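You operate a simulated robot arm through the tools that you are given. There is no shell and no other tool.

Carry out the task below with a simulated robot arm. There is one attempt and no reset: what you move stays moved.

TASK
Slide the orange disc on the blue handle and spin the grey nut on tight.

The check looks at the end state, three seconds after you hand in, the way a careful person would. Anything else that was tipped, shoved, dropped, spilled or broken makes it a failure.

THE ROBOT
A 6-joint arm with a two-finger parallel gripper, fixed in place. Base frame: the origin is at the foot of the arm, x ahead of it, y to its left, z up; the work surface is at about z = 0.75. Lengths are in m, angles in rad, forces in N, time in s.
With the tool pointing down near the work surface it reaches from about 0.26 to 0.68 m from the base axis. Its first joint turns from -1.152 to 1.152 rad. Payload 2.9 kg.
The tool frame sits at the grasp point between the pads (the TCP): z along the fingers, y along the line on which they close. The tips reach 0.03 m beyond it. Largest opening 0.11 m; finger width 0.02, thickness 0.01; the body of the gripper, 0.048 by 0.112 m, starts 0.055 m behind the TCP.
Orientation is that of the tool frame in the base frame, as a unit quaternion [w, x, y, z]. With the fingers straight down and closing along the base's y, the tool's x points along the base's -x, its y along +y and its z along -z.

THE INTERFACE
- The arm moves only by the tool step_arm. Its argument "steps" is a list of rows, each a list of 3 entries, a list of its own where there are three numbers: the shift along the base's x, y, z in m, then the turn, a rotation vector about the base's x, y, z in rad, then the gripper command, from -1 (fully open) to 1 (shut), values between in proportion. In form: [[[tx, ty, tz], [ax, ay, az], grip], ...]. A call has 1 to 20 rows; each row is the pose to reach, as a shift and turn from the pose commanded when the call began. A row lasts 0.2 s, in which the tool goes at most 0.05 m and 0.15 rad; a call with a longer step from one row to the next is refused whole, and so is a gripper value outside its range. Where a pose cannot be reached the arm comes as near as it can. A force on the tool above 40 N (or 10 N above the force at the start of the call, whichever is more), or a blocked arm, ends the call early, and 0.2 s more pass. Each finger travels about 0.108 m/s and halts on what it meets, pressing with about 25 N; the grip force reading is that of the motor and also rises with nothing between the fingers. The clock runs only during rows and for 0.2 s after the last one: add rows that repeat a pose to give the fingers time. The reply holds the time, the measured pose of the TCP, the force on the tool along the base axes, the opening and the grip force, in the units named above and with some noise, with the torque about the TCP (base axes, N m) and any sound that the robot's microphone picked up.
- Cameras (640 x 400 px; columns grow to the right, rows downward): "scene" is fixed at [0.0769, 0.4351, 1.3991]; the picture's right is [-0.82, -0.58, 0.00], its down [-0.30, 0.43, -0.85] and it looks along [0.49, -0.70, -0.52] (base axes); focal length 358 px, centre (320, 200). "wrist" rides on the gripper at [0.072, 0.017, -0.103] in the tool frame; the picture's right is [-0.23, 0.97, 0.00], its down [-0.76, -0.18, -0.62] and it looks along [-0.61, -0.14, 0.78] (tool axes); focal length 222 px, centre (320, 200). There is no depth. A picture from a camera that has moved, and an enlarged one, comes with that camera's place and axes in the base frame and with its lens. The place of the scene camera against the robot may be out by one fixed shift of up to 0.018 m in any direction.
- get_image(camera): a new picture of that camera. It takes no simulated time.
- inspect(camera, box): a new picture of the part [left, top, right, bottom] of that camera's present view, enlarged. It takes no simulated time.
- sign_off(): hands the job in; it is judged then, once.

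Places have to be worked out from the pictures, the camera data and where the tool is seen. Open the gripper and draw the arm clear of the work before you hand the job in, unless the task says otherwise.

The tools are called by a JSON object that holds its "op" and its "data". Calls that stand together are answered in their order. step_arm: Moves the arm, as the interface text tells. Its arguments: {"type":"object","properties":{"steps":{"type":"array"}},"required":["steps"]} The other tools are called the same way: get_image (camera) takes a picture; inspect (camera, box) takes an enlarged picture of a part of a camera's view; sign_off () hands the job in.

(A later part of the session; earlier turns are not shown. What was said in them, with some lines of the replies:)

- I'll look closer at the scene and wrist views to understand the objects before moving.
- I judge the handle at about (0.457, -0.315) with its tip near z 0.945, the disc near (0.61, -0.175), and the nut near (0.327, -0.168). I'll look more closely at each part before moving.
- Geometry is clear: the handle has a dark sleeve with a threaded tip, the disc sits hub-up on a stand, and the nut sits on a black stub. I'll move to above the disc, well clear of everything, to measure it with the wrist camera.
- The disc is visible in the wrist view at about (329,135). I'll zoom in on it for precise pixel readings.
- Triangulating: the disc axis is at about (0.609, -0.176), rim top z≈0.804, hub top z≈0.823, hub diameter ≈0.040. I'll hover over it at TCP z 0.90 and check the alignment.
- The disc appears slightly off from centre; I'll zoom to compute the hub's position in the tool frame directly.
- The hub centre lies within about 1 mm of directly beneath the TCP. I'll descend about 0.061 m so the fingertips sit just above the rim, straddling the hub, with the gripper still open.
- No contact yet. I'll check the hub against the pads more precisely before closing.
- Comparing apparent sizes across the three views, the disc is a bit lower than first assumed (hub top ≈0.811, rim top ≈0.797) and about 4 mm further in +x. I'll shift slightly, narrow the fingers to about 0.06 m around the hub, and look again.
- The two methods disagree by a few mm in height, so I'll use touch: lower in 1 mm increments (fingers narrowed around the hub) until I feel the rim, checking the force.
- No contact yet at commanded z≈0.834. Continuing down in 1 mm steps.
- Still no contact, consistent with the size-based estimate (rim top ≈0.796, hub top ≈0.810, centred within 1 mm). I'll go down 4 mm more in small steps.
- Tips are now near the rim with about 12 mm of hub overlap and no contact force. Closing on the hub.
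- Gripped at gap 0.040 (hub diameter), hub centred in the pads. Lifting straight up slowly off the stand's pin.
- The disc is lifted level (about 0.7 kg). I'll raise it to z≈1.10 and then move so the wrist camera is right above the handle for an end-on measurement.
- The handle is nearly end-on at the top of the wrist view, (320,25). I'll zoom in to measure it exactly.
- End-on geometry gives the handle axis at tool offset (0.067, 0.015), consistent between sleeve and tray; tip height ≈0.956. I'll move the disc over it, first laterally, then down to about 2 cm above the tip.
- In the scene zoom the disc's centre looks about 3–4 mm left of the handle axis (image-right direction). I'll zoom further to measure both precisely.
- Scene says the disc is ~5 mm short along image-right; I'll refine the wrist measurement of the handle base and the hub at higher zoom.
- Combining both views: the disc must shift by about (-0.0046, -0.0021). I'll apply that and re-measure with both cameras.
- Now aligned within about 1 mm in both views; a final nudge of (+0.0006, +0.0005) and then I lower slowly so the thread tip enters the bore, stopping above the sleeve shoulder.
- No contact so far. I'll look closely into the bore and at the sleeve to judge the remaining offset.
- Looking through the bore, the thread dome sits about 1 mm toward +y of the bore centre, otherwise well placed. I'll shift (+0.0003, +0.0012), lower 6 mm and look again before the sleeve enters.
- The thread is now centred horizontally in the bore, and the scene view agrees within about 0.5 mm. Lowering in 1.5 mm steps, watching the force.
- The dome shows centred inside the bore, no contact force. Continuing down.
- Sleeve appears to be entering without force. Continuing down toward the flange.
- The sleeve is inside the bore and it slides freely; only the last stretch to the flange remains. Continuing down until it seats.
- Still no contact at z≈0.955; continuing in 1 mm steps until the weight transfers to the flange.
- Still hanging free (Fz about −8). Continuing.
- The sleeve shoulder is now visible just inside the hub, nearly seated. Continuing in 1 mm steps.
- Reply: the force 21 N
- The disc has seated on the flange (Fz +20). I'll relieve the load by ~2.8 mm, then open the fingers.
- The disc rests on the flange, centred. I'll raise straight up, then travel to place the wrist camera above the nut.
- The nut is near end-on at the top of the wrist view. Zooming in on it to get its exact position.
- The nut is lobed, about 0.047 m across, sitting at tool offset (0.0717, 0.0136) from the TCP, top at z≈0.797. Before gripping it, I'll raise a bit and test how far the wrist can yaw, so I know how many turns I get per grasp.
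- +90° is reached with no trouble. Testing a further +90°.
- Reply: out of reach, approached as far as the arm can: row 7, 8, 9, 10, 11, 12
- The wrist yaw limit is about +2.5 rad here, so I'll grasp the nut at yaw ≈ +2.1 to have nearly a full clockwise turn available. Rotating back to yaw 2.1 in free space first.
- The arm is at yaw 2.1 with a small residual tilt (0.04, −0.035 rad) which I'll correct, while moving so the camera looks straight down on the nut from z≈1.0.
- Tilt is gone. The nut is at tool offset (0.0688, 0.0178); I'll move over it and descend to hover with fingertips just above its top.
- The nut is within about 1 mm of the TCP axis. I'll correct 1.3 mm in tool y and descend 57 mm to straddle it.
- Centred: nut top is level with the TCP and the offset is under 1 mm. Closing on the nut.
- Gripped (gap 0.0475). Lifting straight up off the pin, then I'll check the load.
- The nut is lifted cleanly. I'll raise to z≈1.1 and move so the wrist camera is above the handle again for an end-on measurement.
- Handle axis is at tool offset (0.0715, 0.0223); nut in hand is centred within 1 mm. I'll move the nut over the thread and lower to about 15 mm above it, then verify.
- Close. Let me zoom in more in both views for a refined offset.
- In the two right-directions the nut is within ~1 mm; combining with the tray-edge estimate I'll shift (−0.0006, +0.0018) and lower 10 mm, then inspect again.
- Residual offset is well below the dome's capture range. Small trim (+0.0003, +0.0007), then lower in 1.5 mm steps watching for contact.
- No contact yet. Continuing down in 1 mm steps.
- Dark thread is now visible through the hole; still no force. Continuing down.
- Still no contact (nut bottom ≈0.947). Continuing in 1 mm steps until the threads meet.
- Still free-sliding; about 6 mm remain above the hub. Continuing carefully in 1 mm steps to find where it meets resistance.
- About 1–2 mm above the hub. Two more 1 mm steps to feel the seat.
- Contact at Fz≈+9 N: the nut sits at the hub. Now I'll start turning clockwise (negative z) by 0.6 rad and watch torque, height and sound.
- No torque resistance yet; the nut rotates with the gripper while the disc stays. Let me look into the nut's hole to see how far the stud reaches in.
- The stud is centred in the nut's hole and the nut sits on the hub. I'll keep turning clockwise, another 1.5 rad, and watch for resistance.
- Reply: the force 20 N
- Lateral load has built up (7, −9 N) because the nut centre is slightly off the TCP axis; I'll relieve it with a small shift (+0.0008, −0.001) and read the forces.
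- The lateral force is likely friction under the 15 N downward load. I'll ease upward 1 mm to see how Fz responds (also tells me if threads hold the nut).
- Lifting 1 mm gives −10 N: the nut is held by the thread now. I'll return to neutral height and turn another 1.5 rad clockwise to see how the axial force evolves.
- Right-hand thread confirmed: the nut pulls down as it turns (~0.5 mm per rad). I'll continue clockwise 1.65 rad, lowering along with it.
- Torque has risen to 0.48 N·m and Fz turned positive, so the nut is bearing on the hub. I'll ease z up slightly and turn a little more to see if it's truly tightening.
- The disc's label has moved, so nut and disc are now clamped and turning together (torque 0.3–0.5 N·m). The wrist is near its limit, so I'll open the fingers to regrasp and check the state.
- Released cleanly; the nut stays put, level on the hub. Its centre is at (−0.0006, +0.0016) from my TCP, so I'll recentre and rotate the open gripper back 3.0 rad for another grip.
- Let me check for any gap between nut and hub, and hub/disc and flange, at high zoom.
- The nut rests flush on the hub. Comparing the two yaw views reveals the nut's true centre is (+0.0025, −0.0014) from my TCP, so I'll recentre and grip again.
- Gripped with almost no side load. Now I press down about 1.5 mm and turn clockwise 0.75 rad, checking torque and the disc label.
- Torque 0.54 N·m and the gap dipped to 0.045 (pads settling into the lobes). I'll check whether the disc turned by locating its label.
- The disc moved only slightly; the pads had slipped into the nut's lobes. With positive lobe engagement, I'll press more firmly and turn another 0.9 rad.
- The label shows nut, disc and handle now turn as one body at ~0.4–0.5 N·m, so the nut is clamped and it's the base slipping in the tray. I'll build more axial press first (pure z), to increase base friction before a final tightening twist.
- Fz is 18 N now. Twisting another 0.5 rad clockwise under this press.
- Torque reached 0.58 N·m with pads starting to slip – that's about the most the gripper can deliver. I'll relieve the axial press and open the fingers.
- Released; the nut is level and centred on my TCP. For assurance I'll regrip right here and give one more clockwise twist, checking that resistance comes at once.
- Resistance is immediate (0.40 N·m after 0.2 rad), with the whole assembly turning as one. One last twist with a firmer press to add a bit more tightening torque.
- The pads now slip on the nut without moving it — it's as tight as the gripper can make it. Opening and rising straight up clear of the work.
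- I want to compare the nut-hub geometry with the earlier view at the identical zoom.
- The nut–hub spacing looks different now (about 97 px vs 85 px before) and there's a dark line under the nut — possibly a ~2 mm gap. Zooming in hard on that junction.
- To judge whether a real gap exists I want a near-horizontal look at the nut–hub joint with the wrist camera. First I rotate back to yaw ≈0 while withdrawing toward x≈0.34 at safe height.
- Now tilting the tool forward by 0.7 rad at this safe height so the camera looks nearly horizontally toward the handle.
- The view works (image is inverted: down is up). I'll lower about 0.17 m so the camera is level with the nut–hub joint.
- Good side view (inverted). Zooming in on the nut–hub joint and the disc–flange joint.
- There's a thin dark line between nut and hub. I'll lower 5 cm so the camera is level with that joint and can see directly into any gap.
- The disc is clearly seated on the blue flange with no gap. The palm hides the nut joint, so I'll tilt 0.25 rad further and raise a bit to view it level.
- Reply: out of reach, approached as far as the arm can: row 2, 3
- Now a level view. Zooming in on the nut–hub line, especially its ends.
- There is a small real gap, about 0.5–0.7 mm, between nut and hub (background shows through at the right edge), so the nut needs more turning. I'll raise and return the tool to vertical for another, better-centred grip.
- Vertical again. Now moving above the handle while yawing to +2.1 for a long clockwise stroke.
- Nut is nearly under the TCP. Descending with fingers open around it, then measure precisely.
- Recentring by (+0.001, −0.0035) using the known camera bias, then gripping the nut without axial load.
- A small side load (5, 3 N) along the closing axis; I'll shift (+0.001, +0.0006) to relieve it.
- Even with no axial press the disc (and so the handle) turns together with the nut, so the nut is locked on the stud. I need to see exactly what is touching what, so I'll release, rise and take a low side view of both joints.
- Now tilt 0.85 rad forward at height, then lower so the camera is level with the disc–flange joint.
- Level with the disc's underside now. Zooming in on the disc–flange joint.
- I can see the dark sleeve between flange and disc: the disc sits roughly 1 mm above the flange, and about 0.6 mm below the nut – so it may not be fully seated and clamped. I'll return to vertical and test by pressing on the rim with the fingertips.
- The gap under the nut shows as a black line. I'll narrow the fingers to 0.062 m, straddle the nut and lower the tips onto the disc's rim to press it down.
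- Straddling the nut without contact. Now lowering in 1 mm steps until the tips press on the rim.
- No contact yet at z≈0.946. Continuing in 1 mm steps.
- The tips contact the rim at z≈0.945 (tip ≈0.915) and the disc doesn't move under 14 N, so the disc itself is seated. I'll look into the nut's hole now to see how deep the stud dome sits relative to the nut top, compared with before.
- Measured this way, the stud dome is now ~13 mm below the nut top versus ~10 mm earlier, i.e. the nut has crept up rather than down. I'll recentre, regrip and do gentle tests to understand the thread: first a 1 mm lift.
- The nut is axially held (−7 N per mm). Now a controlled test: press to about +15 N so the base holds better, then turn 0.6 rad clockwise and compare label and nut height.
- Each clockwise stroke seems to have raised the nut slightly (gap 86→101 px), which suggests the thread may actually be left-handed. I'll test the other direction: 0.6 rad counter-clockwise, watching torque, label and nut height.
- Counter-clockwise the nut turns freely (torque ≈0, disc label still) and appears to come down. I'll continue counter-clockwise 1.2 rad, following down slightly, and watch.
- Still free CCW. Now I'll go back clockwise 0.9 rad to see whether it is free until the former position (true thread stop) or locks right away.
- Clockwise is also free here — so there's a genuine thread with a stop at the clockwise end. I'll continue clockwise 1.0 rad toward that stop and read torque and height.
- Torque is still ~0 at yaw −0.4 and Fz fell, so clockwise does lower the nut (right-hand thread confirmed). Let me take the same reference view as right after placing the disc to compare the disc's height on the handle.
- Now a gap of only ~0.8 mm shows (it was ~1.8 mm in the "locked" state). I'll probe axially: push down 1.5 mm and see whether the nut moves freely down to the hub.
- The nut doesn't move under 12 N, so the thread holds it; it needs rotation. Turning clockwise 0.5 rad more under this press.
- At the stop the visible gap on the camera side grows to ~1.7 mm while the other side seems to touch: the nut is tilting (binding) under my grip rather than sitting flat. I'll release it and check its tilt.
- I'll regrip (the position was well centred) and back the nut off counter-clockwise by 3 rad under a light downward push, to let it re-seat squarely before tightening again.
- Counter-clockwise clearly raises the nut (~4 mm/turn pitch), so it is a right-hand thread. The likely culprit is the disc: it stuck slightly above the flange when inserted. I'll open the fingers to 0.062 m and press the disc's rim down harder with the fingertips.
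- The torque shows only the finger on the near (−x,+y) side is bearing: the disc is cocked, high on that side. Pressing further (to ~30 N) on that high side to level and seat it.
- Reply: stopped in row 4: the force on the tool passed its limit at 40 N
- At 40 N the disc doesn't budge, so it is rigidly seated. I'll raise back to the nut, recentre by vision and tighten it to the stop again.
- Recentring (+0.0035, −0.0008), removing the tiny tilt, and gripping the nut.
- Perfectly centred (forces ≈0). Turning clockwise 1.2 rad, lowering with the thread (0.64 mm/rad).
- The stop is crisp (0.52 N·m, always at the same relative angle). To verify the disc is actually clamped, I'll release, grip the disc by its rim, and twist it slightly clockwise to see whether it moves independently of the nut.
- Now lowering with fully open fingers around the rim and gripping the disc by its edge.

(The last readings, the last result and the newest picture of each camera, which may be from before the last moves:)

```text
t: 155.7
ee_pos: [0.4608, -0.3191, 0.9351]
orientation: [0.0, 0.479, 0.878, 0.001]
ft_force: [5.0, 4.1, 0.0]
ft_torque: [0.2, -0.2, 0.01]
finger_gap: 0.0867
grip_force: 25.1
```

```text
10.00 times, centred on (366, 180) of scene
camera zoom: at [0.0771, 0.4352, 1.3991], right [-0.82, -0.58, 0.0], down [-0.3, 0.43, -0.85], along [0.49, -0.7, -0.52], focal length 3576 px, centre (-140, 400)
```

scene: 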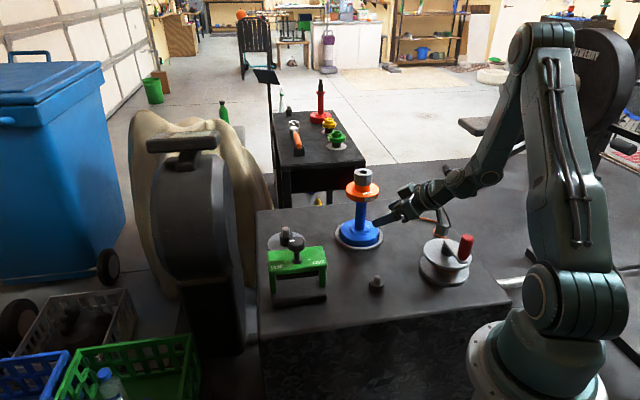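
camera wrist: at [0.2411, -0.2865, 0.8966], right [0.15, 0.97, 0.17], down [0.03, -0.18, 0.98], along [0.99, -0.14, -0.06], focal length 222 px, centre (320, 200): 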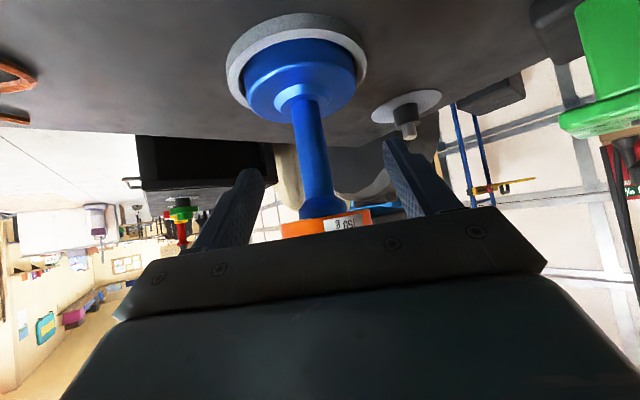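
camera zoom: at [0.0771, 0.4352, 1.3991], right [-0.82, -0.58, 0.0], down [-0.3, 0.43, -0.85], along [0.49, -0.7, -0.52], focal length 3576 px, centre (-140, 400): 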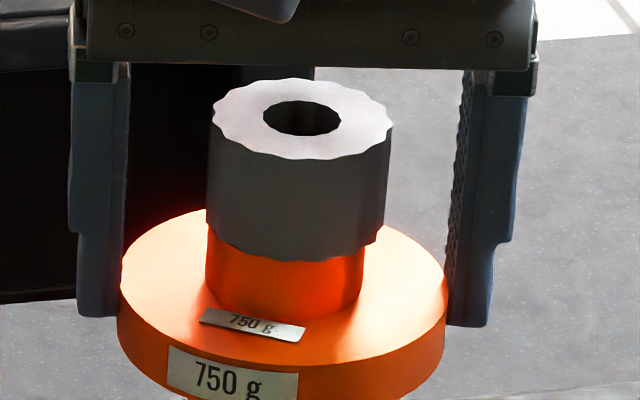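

Rim gripped. First a vertical play test: lift 1 mm and read the force.

{"op": "step_arm", "data": {"steps": [[[0, 0, 0.0005], [0, 0, 0], 0.5], [[0, 0, 0.001], [0, 0, 0], 0.5], [[0, 0, 0.001], [0, 0, 0], 0.5]]}}

{"op": "inspect", "data": {"camera": "scene", "box": [348, 172, 384, 195]}}

```text
t: 156.5
ee_pos: [0.459, -0.32, 0.9351]
orientation: [-0.002, 0.482, 0.876, 0.001]
ft_force: [-1.5, 0.1, -5.0]
ft_torque: [-0.09, -0.07, 0.02]
finger_gap: 0.0866
grip_force: 25.2
```

```text
16.00 times, centred on (366, 184) of scene
camera zoom: at [0.0771, 0.435, 1.3991], right [-0.82, -0.58, 0.0], down [-0.3, 0.43, -0.85], along [0.49, -0.7, -0.52], focal length 5721 px, centre (-416, 464)
```

zoom: 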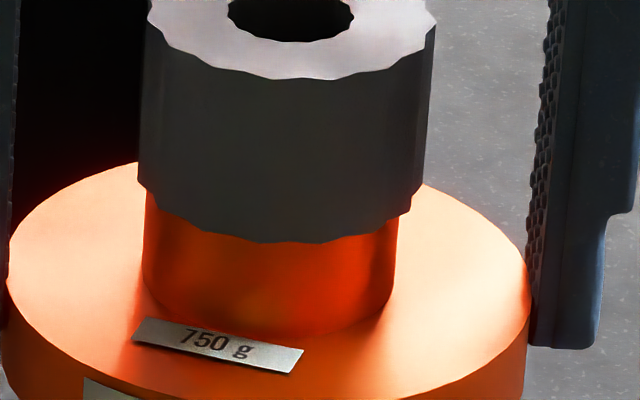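

{"op": "step_arm", "data": {"steps": [[[0, 0, 0.0005], [0, 0, 0], 0.5], [[0, 0, 0.001], [0, 0, 0], 0.5], [[0, 0, 0.001], [0, 0, 0], 0.5]]}}

{"op": "inspect", "data": {"camera": "scene", "box": [348, 172, 384, 195]}}

```text
t: 157.3
ee_pos: [0.461, -0.3192, 0.9362]
orientation: [0.0, 0.482, 0.876, 0.001]
ft_force: [-0.1, 0.4, -11.1]
ft_torque: [-0.04, 0.07, 0.0]
finger_gap: 0.0867
grip_force: 25.5
```

```text
16.00 times, centred on (366, 184) of scene
camera zoom: at [0.0772, 0.4349, 1.3991], right [-0.82, -0.58, 0.0], down [-0.3, 0.43, -0.85], along [0.49, -0.7, -0.52], focal length 5721 px, centre (-416, 464)
```

zoom: 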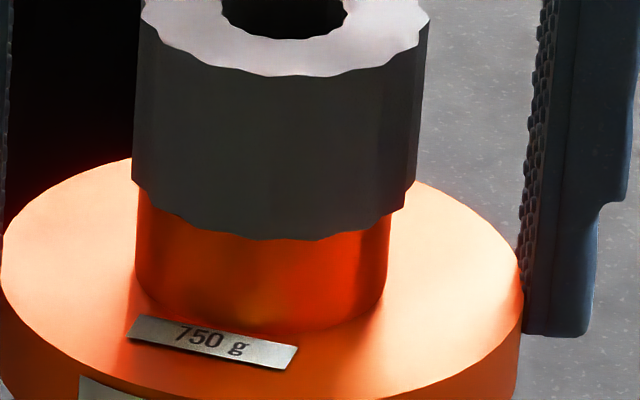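

No free play: force grows past the disc's own weight (−11 N) and the nut moves with it, so the disc is clamped between flange and nut. Lowering back and doing a small clockwise twist of the disc as a second check.

{"op": "step_arm", "data": {"steps": [[[0, 0, -0.001], [0, 0, 0], 0.5], [[0, 0, -0.002], [0, 0, 0], 0.5], [[0, 0, -0.002], [0, 0, 0], 0.5], [[0, 0, -0.002], [0, 0, -0.1], 0.5], [[0, 0, -0.002], [0, 0, -0.2], 0.5], [[0, 0, -0.002], [0, 0, -0.3], 0.5]]}}

{"op": "inspect", "data": {"camera": "scene", "box": [348, 172, 384, 195]}}

```text
t: 158.7
ee_pos: [0.4612, -0.3205, 0.9343]
orientation: [0.0, 0.607, 0.795, 0.002]
ft_force: [-0.3, -1.0, -1.0]
ft_torque: [-0.04, -0.04, 0.22]
finger_gap: 0.0862
grip_force: 24.8
```

```text
16.00 times, centred on (366, 184) of scene
camera zoom: at [0.077, 0.435, 1.3991], right [-0.82, -0.58, 0.0], down [-0.3, 0.43, -0.85], along [0.49, -0.7, -0.52], focal length 5721 px, centre (-416, 464)
```

zoom: 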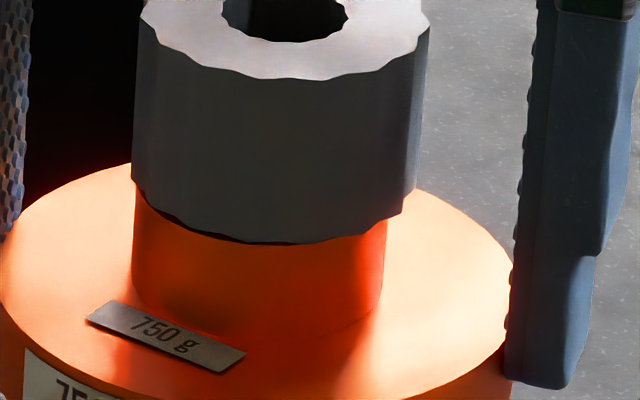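

Twisting the disc needs 0.22 N·m, i.e. it drags the whole handle — consistent with being clamped. I'll release the rim, move up to the nut and give it one final clockwise snug.

{"op": "step_arm", "data": {"steps": [[[0, 0, 0], [0, 0, 0], -0.7], [[0, 0, 0], [0, 0, 0], -1], [[0, 0, 0], [0, 0, 0], -1], [[0, 0, 0.015], [0, 0, 0], -1], [[0, 0, 0.025], [0, 0, 0], -0.7], [[0, 0, 0.025], [0, 0, 0], -0.5]]}}

{"op": "inspect", "data": {"camera": "wrist", "box": [240, 60, 400, 220]}}

{"op": "inspect", "data": {"camera": "scene", "box": [348, 172, 384, 195]}}

```text
t: 160.1
ee_pos: [0.4604, -0.3194, 0.9585]
orientation: [0.001, 0.606, 0.795, 0.002]
ft_force: [-0.5, 0.6, -0.3]
ft_torque: [-0.01, 0.03, 0.0]
finger_gap: 0.0824
grip_force: 0.0
```

```text
2.50 times, centred on (320, 140) of wrist
camera zoom: at [0.4577, -0.2457, 1.064], right [1.0, 0.04, 0.0], down [0.03, -0.78, 0.62], along [0.03, -0.62, -0.78], focal length 555 px, centre (320, 350)
```

zoom: 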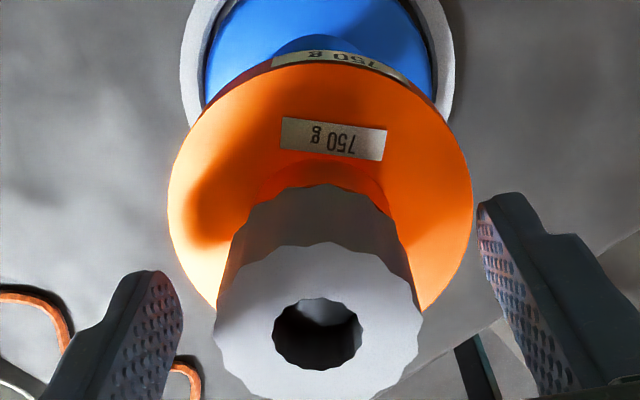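

```text
16.00 times, centred on (366, 184) of scene
camera zoom: at [0.0769, 0.4351, 1.3991], right [-0.82, -0.58, 0.0], down [-0.3, 0.43, -0.85], along [0.49, -0.7, -0.52], focal length 5721 px, centre (-416, 464)
```

zoom: 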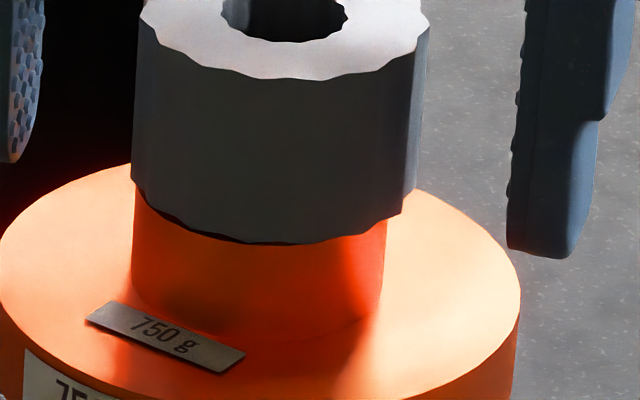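

Centred on the nut. Gripping and doing the final clockwise snug with a light press.

{"op": "step_arm", "data": {"steps": [[[0, 0, 0], [0, 0, 0], -0.1], [[0, 0, 0], [0, 0, 0], 0.1], [[0, 0, 0], [0, 0, 0], 1], [[0, 0, 0], [0, 0, 0], 1], [[0, 0, -0.001], [0, 0, 0], 1], [[0, 0, -0.0015], [0, 0, -0.1], 1], [[0, 0, -0.0015], [0, 0, -0.2], 1], [[0, 0, -0.0015], [0, 0, -0.3], 1]]}}

{"op": "inspect", "data": {"camera": "scene", "box": [348, 172, 384, 195]}}

```text
t: 161.9
ee_pos: [0.4617, -0.3189, 0.958]
orientation: [0.002, 0.719, 0.695, 0.002]
ft_force: [6.9, 1.1, 3.4]
ft_torque: [-0.05, -0.06, 0.13]
finger_gap: 0.0454
grip_force: 24.9
```

```text
16.00 times, centred on (366, 184) of scene
camera zoom: at [0.077, 0.4352, 1.3991], right [-0.82, -0.58, 0.0], down [-0.3, 0.43, -0.85], along [0.49, -0.7, -0.52], focal length 5721 px, centre (-416, 464)
```

zoom: 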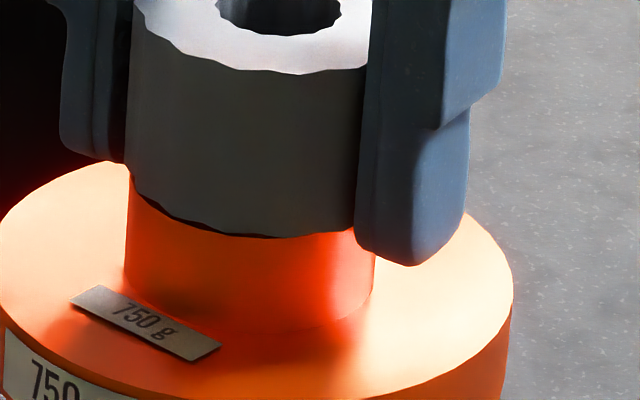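

Torque is only 0.13 N·m, so the nut still has some way to go to the stop. Continuing clockwise 0.5 rad.

{"op": "step_arm", "data": {"steps": [[[0, 0, -0.0005], [0, 0, -0.1], 1], [[0, 0, -0.0005], [0, 0, -0.2], 1], [[0, 0, -0.0005], [0, 0, -0.3], 1], [[0, 0, -0.0005], [0, 0, -0.4], 1], [[0, 0, -0.0005], [0, 0, -0.5], 1]]}}

{"op": "inspect", "data": {"camera": "scene", "box": [348, 172, 384, 195]}}

```text
t: 163.1
ee_pos: [0.4618, -0.3187, 0.9568]
orientation: [0.001, 0.869, 0.495, 0.001]
ft_force: [0.9, -1.4, 9.1]
ft_torque: [-0.06, 0.06, 0.38]
finger_gap: 0.0449
grip_force: 25.3
```

```text
16.00 times, centred on (366, 184) of scene
camera zoom: at [0.0768, 0.4352, 1.3991], right [-0.82, -0.58, 0.0], down [-0.3, 0.43, -0.85], along [0.49, -0.7, -0.52], focal length 5721 px, centre (-416, 464)
```

zoom: 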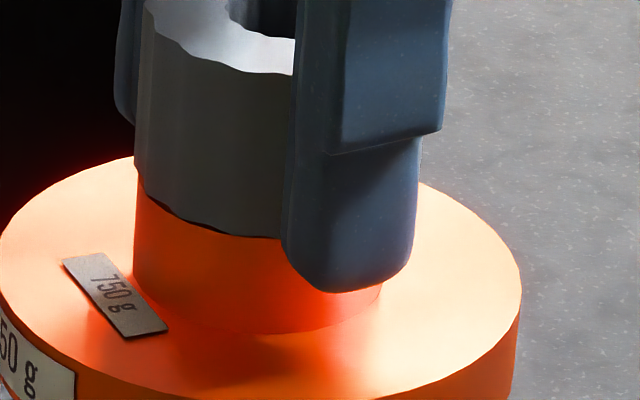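

The nut is back at the stop (0.38 N·m, handle turning with it) — after accounting for pads settling into the lobes it had stayed tight throughout. I'll unload, open, and rise straight up clear of the work.

{"op": "step_arm", "data": {"steps": [[[0, 0, 0.0008], [0, 0, 0], 1], [[0, 0, 0.0008], [0, 0, 0], 0.3], [[0, 0, 0.0008], [0, 0, 0], -0.1], [[0, 0, 0.0008], [0, 0, 0], -0.5], [[0, 0, 0.0008], [0, 0, 0], -0.5], [[0, 0, 0.02], [0, 0, 0], -0.5], [[0, 0, 0.06], [0, 0, 0], -0.5], [[0, 0, 0.1], [0, 0, 0], -0.5], [[0, 0, 0.14], [0, 0, 0], -0.5], [[0, 0, 0.18], [0, 0, 0], -0.5], [[0, 0, 0.21], [0, 0, 0], -0.5]]}}

{"op": "get_image", "data": {"camera": "scene"}}

{"op": "inspect", "data": {"camera": "scene", "box": [325, 160, 405, 255]}}

{"op": "inspect", "data": {"camera": "scene", "box": [348, 172, 384, 195]}}

```text
t: 165.5
ee_pos: [0.4629, -0.3188, 1.1679]
orientation: [0.001, 0.868, 0.497, 0.003]
ft_force: [0.2, -0.5, -1.1]
ft_torque: [0.0, -0.02, -0.03]
finger_gap: 0.0825
grip_force: 0.0
```

```text
taken
```

scene: 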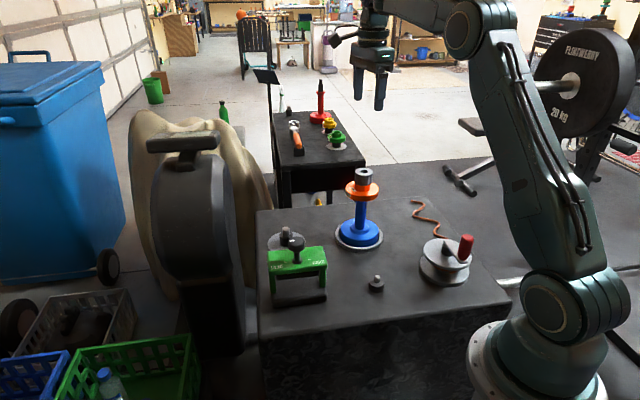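

```text
4.21 times, centred on (365, 208) of scene
camera zoom: at [0.0769, 0.4351, 1.3991], right [-0.82, -0.58, 0.0], down [-0.3, 0.43, -0.85], along [0.49, -0.7, -0.52], focal length 1506 px, centre (130, 168)
```

zoom: 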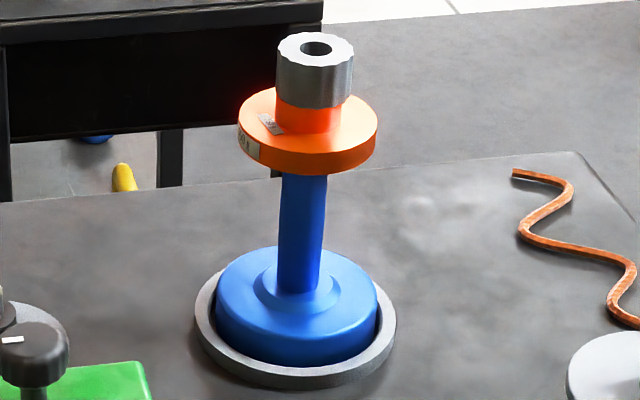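

```text
16.00 times, centred on (366, 184) of scene
camera zoom: at [0.0769, 0.4351, 1.3991], right [-0.82, -0.58, 0.0], down [-0.3, 0.43, -0.85], along [0.49, -0.7, -0.52], focal length 5721 px, centre (-416, 464)
```

zoom: 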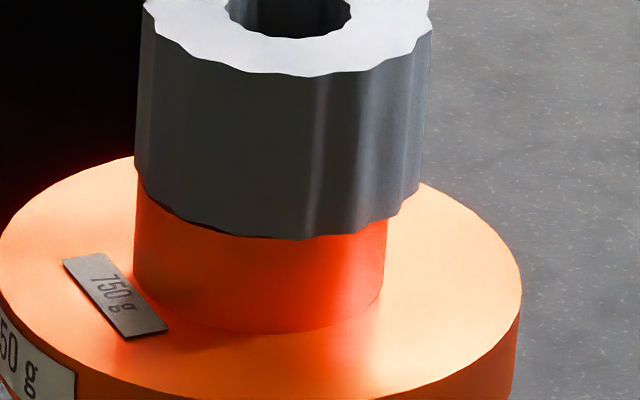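

Comparing views against the base: the nut height hasn't changed since its first tightening, but the disc itself dropped ~1.6 mm afterwards (it hadn't been fully seated), leaving the gap. I'll back the nut off more than half a turn, so it can be re-engaged and tightened onto the disc's new position. First regrip.

{"op": "step_arm", "data": {"steps": [[[0, 0, -0.04], [0, 0, 0], -0.5], [[0, 0, -0.08], [0, 0, 0], -0.5], [[0, 0, -0.12], [0, 0, 0], -0.5], [[0, 0, -0.16], [0, 0, 0], -0.5], [[0, 0, -0.19], [0, 0, 0], -0.5], [[0, 0, -0.208], [0, 0, 0], -0.5], [[0, 0, -0.208], [0, 0, 0], -0.5]]}}

{"op": "inspect", "data": {"camera": "wrist", "box": [240, 60, 400, 220]}}

```text
t: 167.1
ee_pos: [0.4601, -0.3194, 0.959]
orientation: [0.001, 0.868, 0.496, 0.001]
ft_force: [-0.6, 0.3, -0.6]
ft_torque: [0.02, -0.03, 0.02]
finger_gap: 0.0824
grip_force: 0.1
```

```text
2.50 times, centred on (320, 140) of wrist
camera zoom: at [0.5124, -0.2662, 1.0635], right [0.72, -0.69, 0.0], down [-0.54, -0.57, 0.62], along [-0.43, -0.45, -0.78], focal length 555 px, centre (320, 350)
```

zoom: 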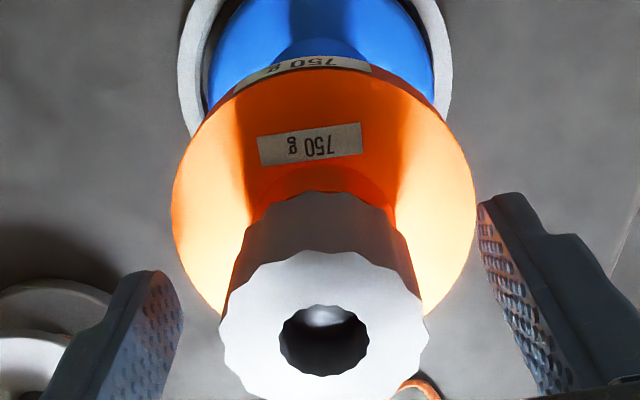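

Centred within ~1 mm. Gripping and backing off counter-clockwise 2.1 rad, rising with the thread.

{"op": "step_arm", "data": {"steps": [[[0.0004, -0.0011, 0], [0, 0, 0], -0.1], [[0.0004, -0.0011, 0], [0, 0, 0], 0.1], [[0.0004, -0.0011, 0], [0, 0, 0], 1], [[0.0004, -0.0011, 0], [0, 0, 0], 1], [[0.0004, -0.0011, 0.0001], [0, 0, 0.15], 1], [[0.0004, -0.0011, 0.0002], [0, 0, 0.3], 1], [[0.0004, -0.0011, 0.0003], [0, 0, 0.45], 1], [[0.0004, -0.0011, 0.0004], [0, 0, 0.6], 1], [[0.0004, -0.0011, 0.0005], [0, 0, 0.75], 1], [[0.0004, -0.0011, 0.0006], [0, 0, 0.9], 1], [[0.0004, -0.0011, 0.0007], [0, 0, 1.05], 1], [[0.0004, -0.0011, 0.0008], [0, 0, 1.2], 1], [[0.0004, -0.0011, 0.0009], [0, 0, 1.35], 1], [[0.0004, -0.0011, 0.001], [0, 0, 1.5], 1], [[0.0004, -0.0011, 0.0011], [0, 0, 1.65], 1], [[0.0004, -0.0011, 0.0012], [0, 0, 1.8], 1], [[0.0004, -0.0011, 0.0013], [0, 0, 1.95], 1], [[0.0004, -0.0011, 0.0014], [0, 0, 2.1], 1]]}}

{"op": "inspect", "data": {"camera": "scene", "box": [348, 172, 384, 195]}}

```text
t: 170.9
ee_pos: [0.4616, -0.321, 0.9607]
orientation: [-0.001, 0.0, 1.0, 0.002]
ft_force: [-2.4, -2.7, -7.4]
ft_torque: [-0.19, 0.16, -0.01]
finger_gap: 0.0454
grip_force: 24.5
```

```text
16.00 times, centred on (366, 184) of scene
camera zoom: at [0.077, 0.4349, 1.3991], right [-0.82, -0.58, 0.0], down [-0.3, 0.43, -0.85], along [0.49, -0.7, -0.52], focal length 5721 px, centre (-416, 464)
```

zoom: 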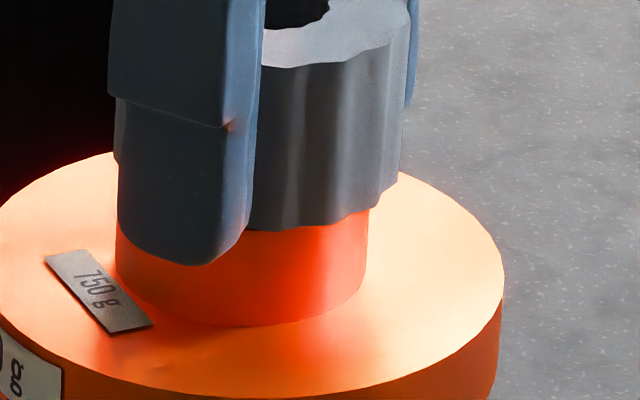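

Still engaged (Fz −7). Continuing counter-clockwise another 2.1 rad at this height.

{"op": "step_arm", "data": {"steps": [[[0, 0, 0], [0, 0, 0.15], 1], [[0, 0, 0], [0, 0, 0.3], 1], [[0, 0, 0], [0, 0, 0.45], 1], [[0, 0, 0], [0, 0, 0.6], 1], [[0, 0, 0], [0, 0, 0.75], 1], [[0, 0, 0], [0, 0, 0.9], 1], [[0, 0, 0], [0, 0, 1.05], 1], [[0, 0, 0], [0, 0, 1.2], 1], [[0, 0, 0], [0, 0, 1.35], 1], [[0, 0, 0], [0, 0, 1.5], 1], [[0, 0, 0], [0, 0, 1.65], 1], [[0, 0, 0], [0, 0, 1.8], 1], [[0, 0, 0], [0, 0, 1.95], 1], [[0, 0, 0], [0, 0, 2.1], 1]]}}

{"op": "inspect", "data": {"camera": "scene", "box": [348, 172, 384, 195]}}

```text
t: 173.9
ee_pos: [0.4623, -0.3208, 0.9608]
orientation: [0.001, 0.867, -0.498, 0.001]
ft_force: [1.3, -5.5, 0.2]
ft_torque: [-0.09, -0.04, -0.02]
finger_gap: 0.0452
grip_force: 24.9
```

```text
16.00 times, centred on (366, 184) of scene
camera zoom: at [0.077, 0.4349, 1.3991], right [-0.82, -0.58, 0.0], down [-0.3, 0.43, -0.85], along [0.49, -0.7, -0.52], focal length 5721 px, centre (-416, 464)
```

zoom: 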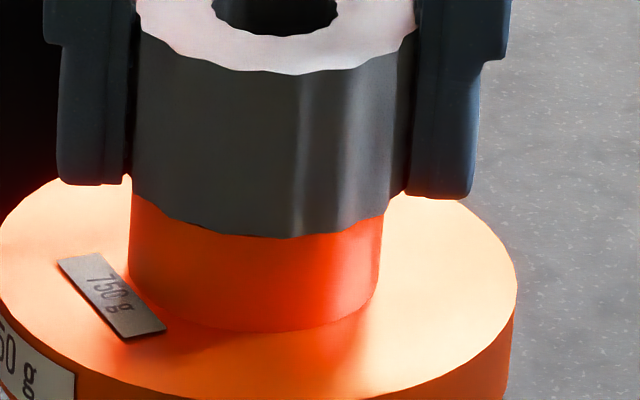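

After 4.2 rad of back-off the nut hasn't risen visibly. Testing an upward pull of 1.5 mm here.

{"op": "step_arm", "data": {"steps": [[[0, 0, 0.0008], [0, 0, 0], 1], [[0, 0, 0.0015], [0, 0, 0], 1], [[0, 0, 0.0015], [0, 0, 0], 1]]}}

{"op": "inspect", "data": {"camera": "scene", "box": [348, 172, 384, 195]}}

```text
t: 174.7
ee_pos: [0.4613, -0.3205, 0.9619]
orientation: [0.002, 0.867, -0.498, -0.001]
ft_force: [-0.1, -4.8, -2.8]
ft_torque: [-0.02, -0.03, 0.02]
finger_gap: 0.0447
grip_force: 24.8
```

```text
16.00 times, centred on (366, 184) of scene
camera zoom: at [0.077, 0.4349, 1.3991], right [-0.82, -0.58, 0.0], down [-0.3, 0.43, -0.85], along [0.49, -0.7, -0.52], focal length 5721 px, centre (-416, 464)
```

zoom: 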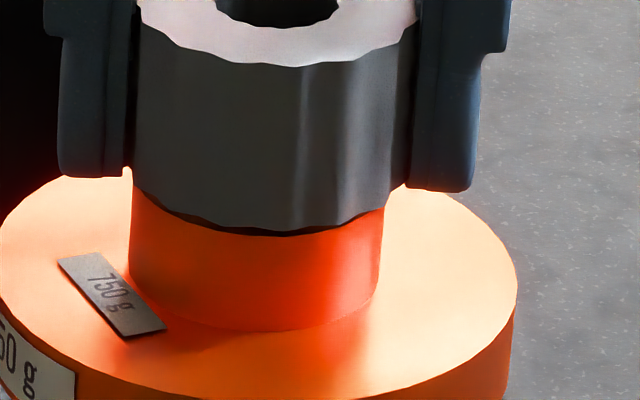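

Now the nut lifts freely — it's disengaged. I'll push it straight down in small steps to see where it meets the hub.

{"op": "step_arm", "data": {"steps": [[[0, 0, -0.001], [0, 0, 0], 1], [[0, 0, -0.002], [0, 0, 0], 1], [[0, 0, -0.003], [0, 0, 0], 1], [[0, 0, -0.003], [0, 0, 0], 1]]}}

{"op": "inspect", "data": {"camera": "scene", "box": [348, 172, 384, 195]}}

```text
t: 175.7
ee_pos: [0.4618, -0.3209, 0.9595]
orientation: [0.0, 0.866, -0.499, 0.0]
ft_force: [2.6, -4.6, 0.9]
ft_torque: [-0.11, -0.05, 0.02]
finger_gap: 0.045
grip_force: 25.3
```

```text
16.00 times, centred on (366, 184) of scene
camera zoom: at [0.0769, 0.435, 1.3991], right [-0.82, -0.58, 0.0], down [-0.3, 0.43, -0.85], along [0.49, -0.7, -0.52], focal length 5721 px, centre (-416, 464)
```

zoom: 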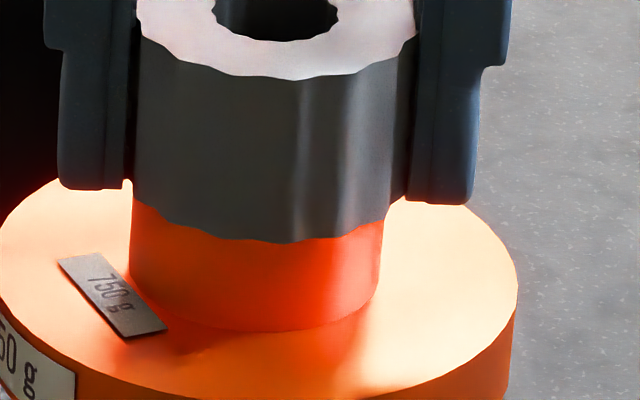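

{"op": "step_arm", "data": {"steps": [[[0, 0.0005, -0.0007], [0, 0, 0], 1], [[0, 0.0005, -0.0014], [0, 0, 0], 1], [[0, 0.0005, -0.002], [0, 0, 0], 1], [[0, 0.0005, -0.002], [0, 0, 0], 1]]}}

{"op": "inspect", "data": {"camera": "scene", "box": [348, 172, 384, 195]}}

```text
t: 176.7
ee_pos: [0.4608, -0.3197, 0.9593]
orientation: [0.002, 0.867, -0.499, 0.002]
ft_force: [1.2, -8.8, 13.8]
ft_torque: [-0.2, -0.19, -0.03]
finger_gap: 0.0451
grip_force: 24.7
```

```text
16.00 times, centred on (366, 184) of scene
camera zoom: at [0.0767, 0.435, 1.3991], right [-0.82, -0.58, 0.0], down [-0.3, 0.43, -0.85], along [0.49, -0.7, -0.52], focal length 5721 px, centre (-416, 464)
```

zoom: 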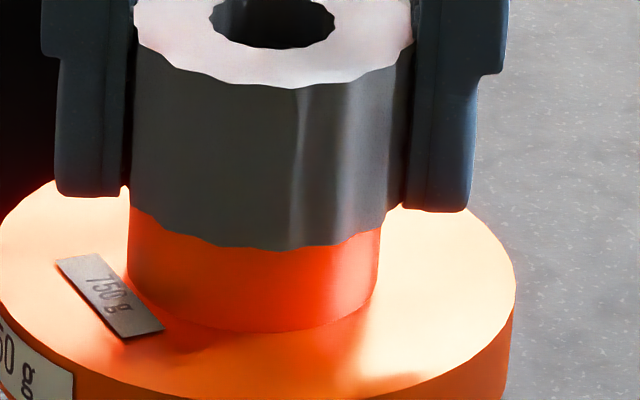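

Now the nut sits right on the hub (gap reading 84 px, same as the very first contact). I'll trim the side load, then turn clockwise gently and stop at the first firm resistance, without over-torquing this time.

{"op": "step_arm", "data": {"steps": [[[0, -0.0012, 0.0004], [0, 0, 0], 1], [[0, -0.0012, 0.0004], [0, 0, -0.15], 1], [[0, -0.0012, 0.0004], [0, 0, -0.3], 1], [[0, -0.0012, 0.0004], [0, 0, -0.45], 1], [[0, -0.0012, 0.0004], [0, 0, -0.6], 1], [[0, -0.0012, 0.0004], [0, 0, -0.75], 1], [[0, -0.0012, 0.0004], [0, 0, -0.9], 1], [[0, -0.0012, 0.0004], [0, 0, -1.05], 1]]}}

{"op": "inspect", "data": {"camera": "scene", "box": [348, 172, 384, 195]}}

```text
t: 178.5
ee_pos: [0.4604, -0.3202, 0.9574]
orientation: [-0.002, -0.499, 0.867, 0.003]
ft_force: [-9.3, 1.9, 12.3]
ft_torque: [0.1, -0.01, 0.12]
finger_gap: 0.0452
grip_force: 24.7
```

```text
16.00 times, centred on (366, 184) of scene
camera zoom: at [0.0765, 0.4353, 1.3991], right [-0.82, -0.58, 0.0], down [-0.3, 0.43, -0.85], along [0.49, -0.7, -0.52], focal length 5721 px, centre (-416, 464)
```

zoom: 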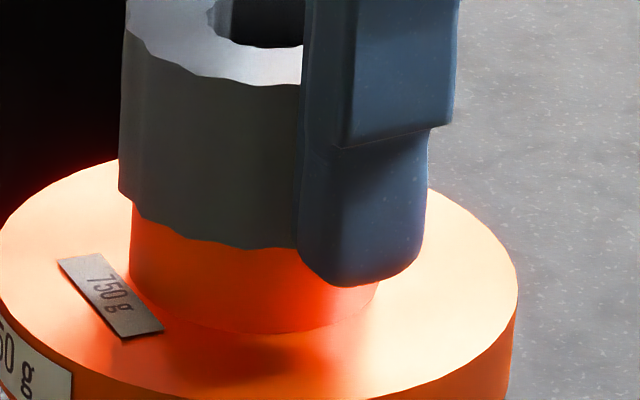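

Label unmoved, nut at the hub (86 px). Trim x by −0.0009 and continue clockwise 1.05 rad.

{"op": "step_arm", "data": {"steps": [[[-0.0009, 0.0001, 0.0003], [0, 0, 0], 1], [[-0.0009, 0.0001, 0.0003], [0, 0, -0.15], 1], [[-0.0009, 0.0001, 0.0003], [0, 0, -0.3], 1], [[-0.0009, 0.0001, 0.0003], [0, 0, -0.45], 1], [[-0.0009, 0.0001, 0.0003], [0, 0, -0.6], 1], [[-0.0009, 0.0001, 0.0003], [0, 0, -0.75], 1], [[-0.0009, 0.0001, 0.0003], [0, 0, -0.9], 1], [[-0.0009, 0.0001, 0.0003], [0, 0, -1.05], 1]]}}

{"op": "inspect", "data": {"camera": "scene", "box": [348, 172, 384, 195]}}

```text
t: 180.3
ee_pos: [0.4602, -0.322, 0.9593]
orientation: [-0.001, 0.002, 1.0, 0.002]
ft_force: [2.8, 7.7, 3.8]
ft_torque: [0.51, -0.11, 0.14]
finger_gap: 0.0451
grip_force: 24.8
```

```text
16.00 times, centred on (366, 184) of scene
camera zoom: at [0.077, 0.4353, 1.399], right [-0.82, -0.58, 0.0], down [-0.3, 0.43, -0.85], along [0.49, -0.7, -0.52], focal length 5721 px, centre (-416, 464)
```

zoom: 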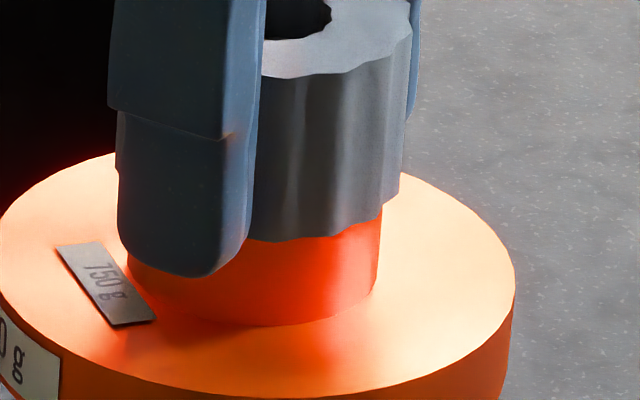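

Fz dropped (thread is pulling the nut down) and it's still flush at the hub (84 px). Trim y +0.0008 and continue clockwise 0.6 rad.

{"op": "step_arm", "data": {"steps": [[[-0.0003, 0.0009, -0.0004], [0, 0, 0], 1], [[-0.0003, 0.0009, -0.0005], [0, 0, -0.15], 1], [[-0.0003, 0.0009, -0.0005], [0, 0, -0.3], 1], [[-0.0003, 0.0009, -0.0005], [0, 0, -0.45], 1], [[-0.0003, 0.0009, -0.0005], [0, 0, -0.6], 1]]}}

{"op": "inspect", "data": {"camera": "scene", "box": [348, 172, 384, 195]}}

```text
t: 181.5
ee_pos: [0.4615, -0.3195, 0.957]
orientation: [0.001, 0.297, 0.955, 0.002]
ft_force: [5.1, 10.6, 10.0]
ft_torque: [0.61, -0.35, 0.16]
finger_gap: 0.0453
grip_force: 24.7
```

```text
16.00 times, centred on (366, 184) of scene
camera zoom: at [0.0769, 0.4355, 1.399], right [-0.82, -0.58, 0.0], down [-0.3, 0.43, -0.85], along [0.49, -0.7, -0.52], focal length 5721 px, centre (-416, 464)
```

zoom: 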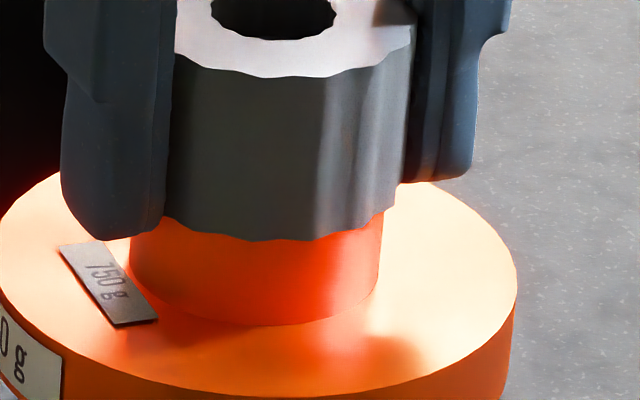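

Side load has grown to (5, 11) N, so I'll stop turning and recentre by (+0.0007, +0.0018).

{"op": "step_arm", "data": {"steps": [[[0.0004, 0.0009, 0], [0, 0, 0], 1], [[0.0007, 0.0018, 0], [0, 0, 0], 1], [[0.0007, 0.0018, 0], [0, 0, 0], 1]]}}

```text
t: 182.3
ee_pos: [0.4616, -0.3184, 0.9585]
orientation: [0.0, 0.297, 0.955, 0.001]
ft_force: [7.0, 3.3, 8.4]
ft_torque: [0.07, -0.25, 0.05]
finger_gap: 0.0455
grip_force: 24.6
```

{"op": "step_arm", "data": {"steps": [[[0.0012, 0.0005, 0], [0, 0, 0], 1], [[0.0012, 0.0005, 0], [0, 0, -0.1], 1], [[0.0012, 0.0005, 0], [0, 0, -0.2], 1], [[0.0012, 0.0005, 0], [0, 0, -0.3], 1], [[0.0012, 0.0005, 0], [0, 0, -0.4], 1]]}}

{"op": "inspect", "data": {"camera": "scene", "box": [348, 172, 384, 195]}}

```text
t: 183.5
ee_pos: [0.461, -0.317, 0.9576]
orientation: [0.001, 0.481, 0.877, 0.002]
ft_force: [3.9, 3.5, 10.2]
ft_torque: [-0.14, -0.13, 0.11]
finger_gap: 0.0451
grip_force: 25.4
```

```text
16.00 times, centred on (366, 184) of scene
camera zoom: at [0.0769, 0.4353, 1.399], right [-0.82, -0.58, 0.0], down [-0.3, 0.43, -0.85], along [0.49, -0.7, -0.52], focal length 5721 px, centre (-416, 464)
```

zoom: 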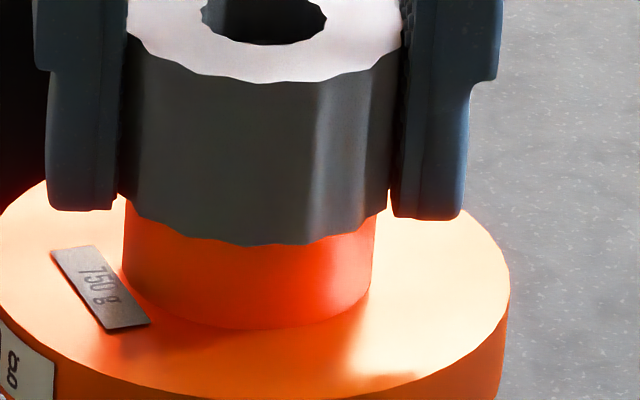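

Clean now: small side loads, torque 0.11, nut flush (85 px). Continuing clockwise in small steps toward the tight point.

{"op": "step_arm", "data": {"steps": [[[0.0003, 0.0004, 0], [0, 0, -0.12], 1], [[0.0003, 0.0004, 0], [0, 0, -0.24], 1], [[0.0003, 0.0004, 0], [0, 0, -0.36], 1], [[0.0003, 0.0004, 0], [0, 0, -0.48], 1]]}}

{"op": "inspect", "data": {"camera": "scene", "box": [348, 172, 384, 195]}}

```text
t: 184.5
ee_pos: [0.4636, -0.3175, 0.958]
orientation: [0.001, 0.677, 0.736, 0.002]
ft_force: [3.6, 1.1, 6.8]
ft_torque: [-0.01, -0.07, 0.39]
finger_gap: 0.0449
grip_force: 24.6
```

```text
16.00 times, centred on (366, 184) of scene
camera zoom: at [0.0769, 0.4352, 1.3991], right [-0.82, -0.58, 0.0], down [-0.3, 0.43, -0.85], along [0.49, -0.7, -0.52], focal length 5721 px, centre (-416, 464)
```

zoom: 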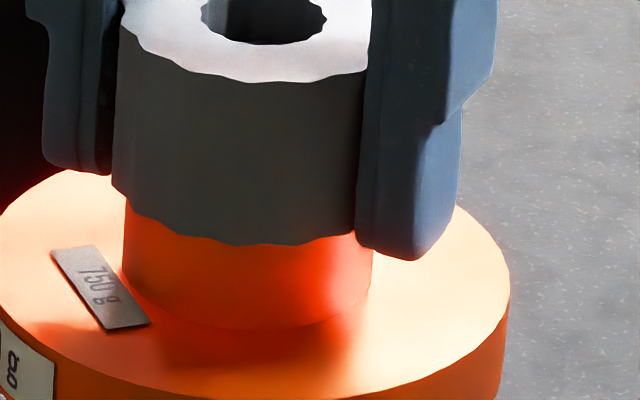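

Torque jumped to 0.39 N·m with the disc label still and the nut flush — it's biting properly now. One small further nudge of 0.12 rad with slightly more press.

{"op": "step_arm", "data": {"steps": [[[0.0003, 0.0001, -0.0005], [0, 0, 0], 1], [[0.0003, 0.0001, -0.0005], [0, 0, -0.06], 1], [[0.0003, 0.0001, -0.0005], [0, 0, -0.12], 1]]}}

{"op": "inspect", "data": {"camera": "scene", "box": [348, 172, 384, 195]}}

```text
t: 185.3
ee_pos: [0.4637, -0.3175, 0.9587]
orientation: [0.001, 0.719, 0.695, 0.001]
ft_force: [-1.1, -0.7, 13.4]
ft_torque: [-0.04, 0.1, 0.67]
finger_gap: 0.0452
grip_force: 25.5
```

```text
16.00 times, centred on (366, 184) of scene
camera zoom: at [0.0767, 0.4352, 1.3991], right [-0.82, -0.58, 0.0], down [-0.3, 0.43, -0.85], along [0.49, -0.7, -0.52], focal length 5721 px, centre (-416, 464)
```

zoom: 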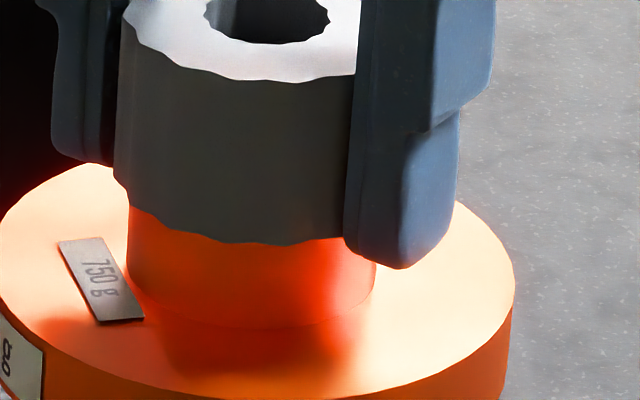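

0.67 N·m with the nut flush on the hub and minimal side load — that's properly tight. I'll unload and open without turning back.

{"op": "step_arm", "data": {"steps": [[[0, 0, 0.0008], [0, 0, 0], 1], [[0, 0, 0.001], [0, 0, 0], 0.5], [[0, 0, 0.001], [0, 0, 0], 0.0], [[0, 0, 0.001], [0, 0, 0], -0.4], [[0, 0, 0.001], [0, 0, 0], -0.5], [[0, 0, 0.02], [0, 0, 0], -0.5], [[0, 0, 0.05], [0, 0, 0], -0.5], [[0, 0, 0.09], [0, 0, 0], -0.5], [[0, 0, 0.13], [0, 0, 0], -0.5], [[0, 0, 0.17], [0, 0, 0], -0.5]]}}

{"op": "inspect", "data": {"camera": "scene", "box": [348, 172, 384, 195]}}

{"op": "inspect", "data": {"camera": "scene", "box": [325, 160, 405, 250]}}

```text
t: 187.5
ee_pos: [0.4608, -0.3182, 1.1277]
orientation: [0.0, 0.718, 0.696, 0.001]
ft_force: [0.0, -0.5, -0.3]
ft_torque: [0.02, 0.0, -0.01]
finger_gap: 0.0822
grip_force: 0.1
```

```text
16.00 times, centred on (366, 184) of scene
camera zoom: at [0.0769, 0.4351, 1.3991], right [-0.82, -0.58, 0.0], down [-0.3, 0.43, -0.85], along [0.49, -0.7, -0.52], focal length 5721 px, centre (-416, 464)
```

zoom: 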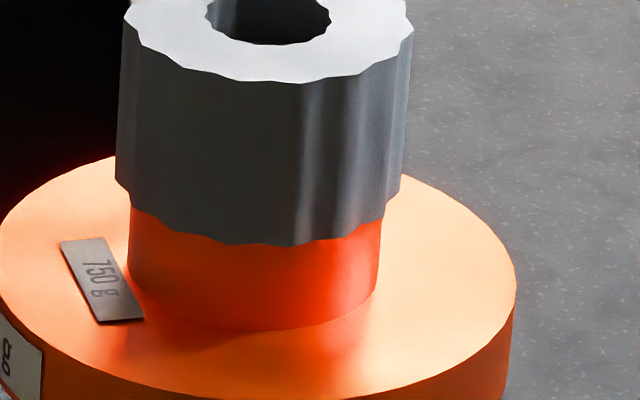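

```text
4.44 times, centred on (365, 205) of scene
camera zoom: at [0.0769, 0.4351, 1.3991], right [-0.82, -0.58, 0.0], down [-0.3, 0.43, -0.85], along [0.49, -0.7, -0.52], focal length 1589 px, centre (120, 178)
```

zoom: 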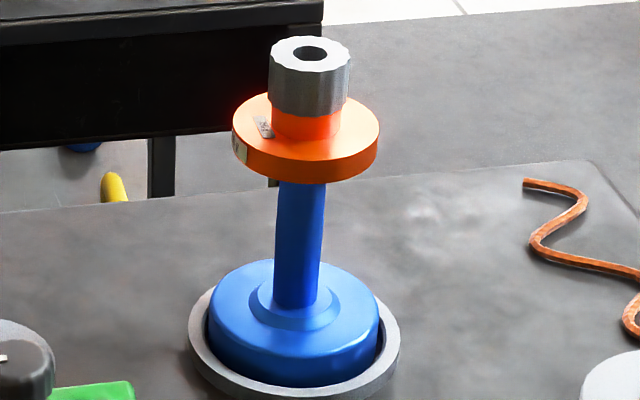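

The nut now sits flush on the hub with no gap line, everything upright. I'll draw the arm clear to the side and up, fully open, and take a last overall look.

{"op": "step_arm", "data": {"steps": [[[-0.01, 0.03, 0.02], [0, 0, 0], -1], [[-0.02, 0.06, 0.03], [0, 0, 0], -1], [[-0.03, 0.09, 0.04], [0, 0, 0], -1], [[-0.04, 0.12, 0.04], [0, 0, 0], -1], [[-0.05, 0.14, 0.04], [0, 0, 0], -1], [[-0.05, 0.14, 0.04], [0, 0, 0], -1]]}}

{"op": "get_image", "data": {"camera": "scene"}}

{"op": "inspect", "data": {"camera": "scene", "box": [348, 172, 384, 195]}}

```text
t: 188.9
ee_pos: [0.4127, -0.1779, 1.1674]
orientation: [0.001, 0.719, 0.695, 0.001]
ft_force: [0.9, 0.4, 0.0]
ft_torque: [0.0, 0.03, -0.01]
finger_gap: 0.11
grip_force: 0.0
```

```text
taken
```

scene: 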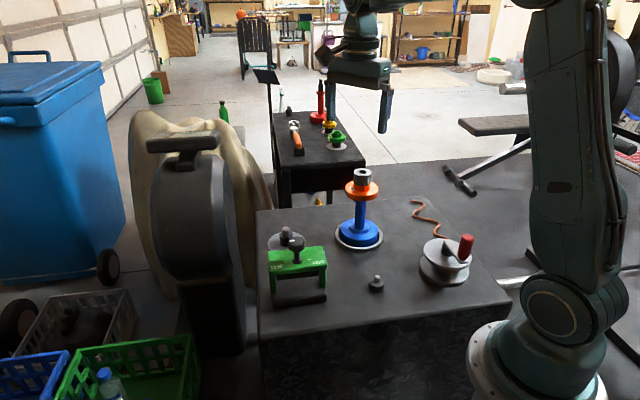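

```text
16.00 times, centred on (366, 184) of scene
camera zoom: at [0.0769, 0.4351, 1.3991], right [-0.82, -0.58, 0.0], down [-0.3, 0.43, -0.85], along [0.49, -0.7, -0.52], focal length 5721 px, centre (-416, 464)
```

zoom: 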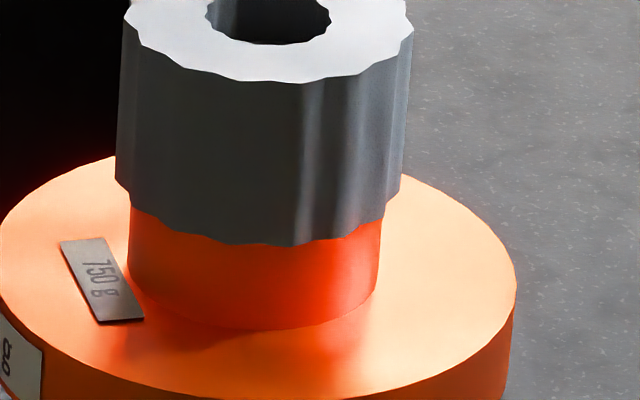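

The disc is on the handle and the nut is flush on its hub, last tightened at about 0.67 N·m. The handle stands upright in its tray, nothing else was disturbed, and the arm is clear with the gripper open. Handing in.

{"op": "sign_off", "data": {}}

```text
The job is handed in.
```

I handed the job in with the orange disc on the blue handle and the grey nut screwed down flush against the disc's hub.

- **Tightness:** the last turn reached about 0.67 N·m, near the most the gripper can apply before its pads slip or the handle starts to turn in its tray. From the scene camera there is no visible gap between nut and hub.
- **Retightened once:** on the first attempt the nut ended up roughly 1–2 mm above the hub. I backed it off, re-seated it on the hub and tightened it again.
- **Disc seat:** in a side view taken before the final tightening, about 1 mm of sleeve showed between the disc and the flange below it. The disc did not move when I pressed the rim with up to 40 N, so I took it as fully seated. I did not check that side again after retightening.
- **Everything else:** the handle slid a few millimetres and turned inside its tray while I was tightening, but it is upright. In the last picture nothing else has been moved, the gripper is open and the arm is clear of the work.
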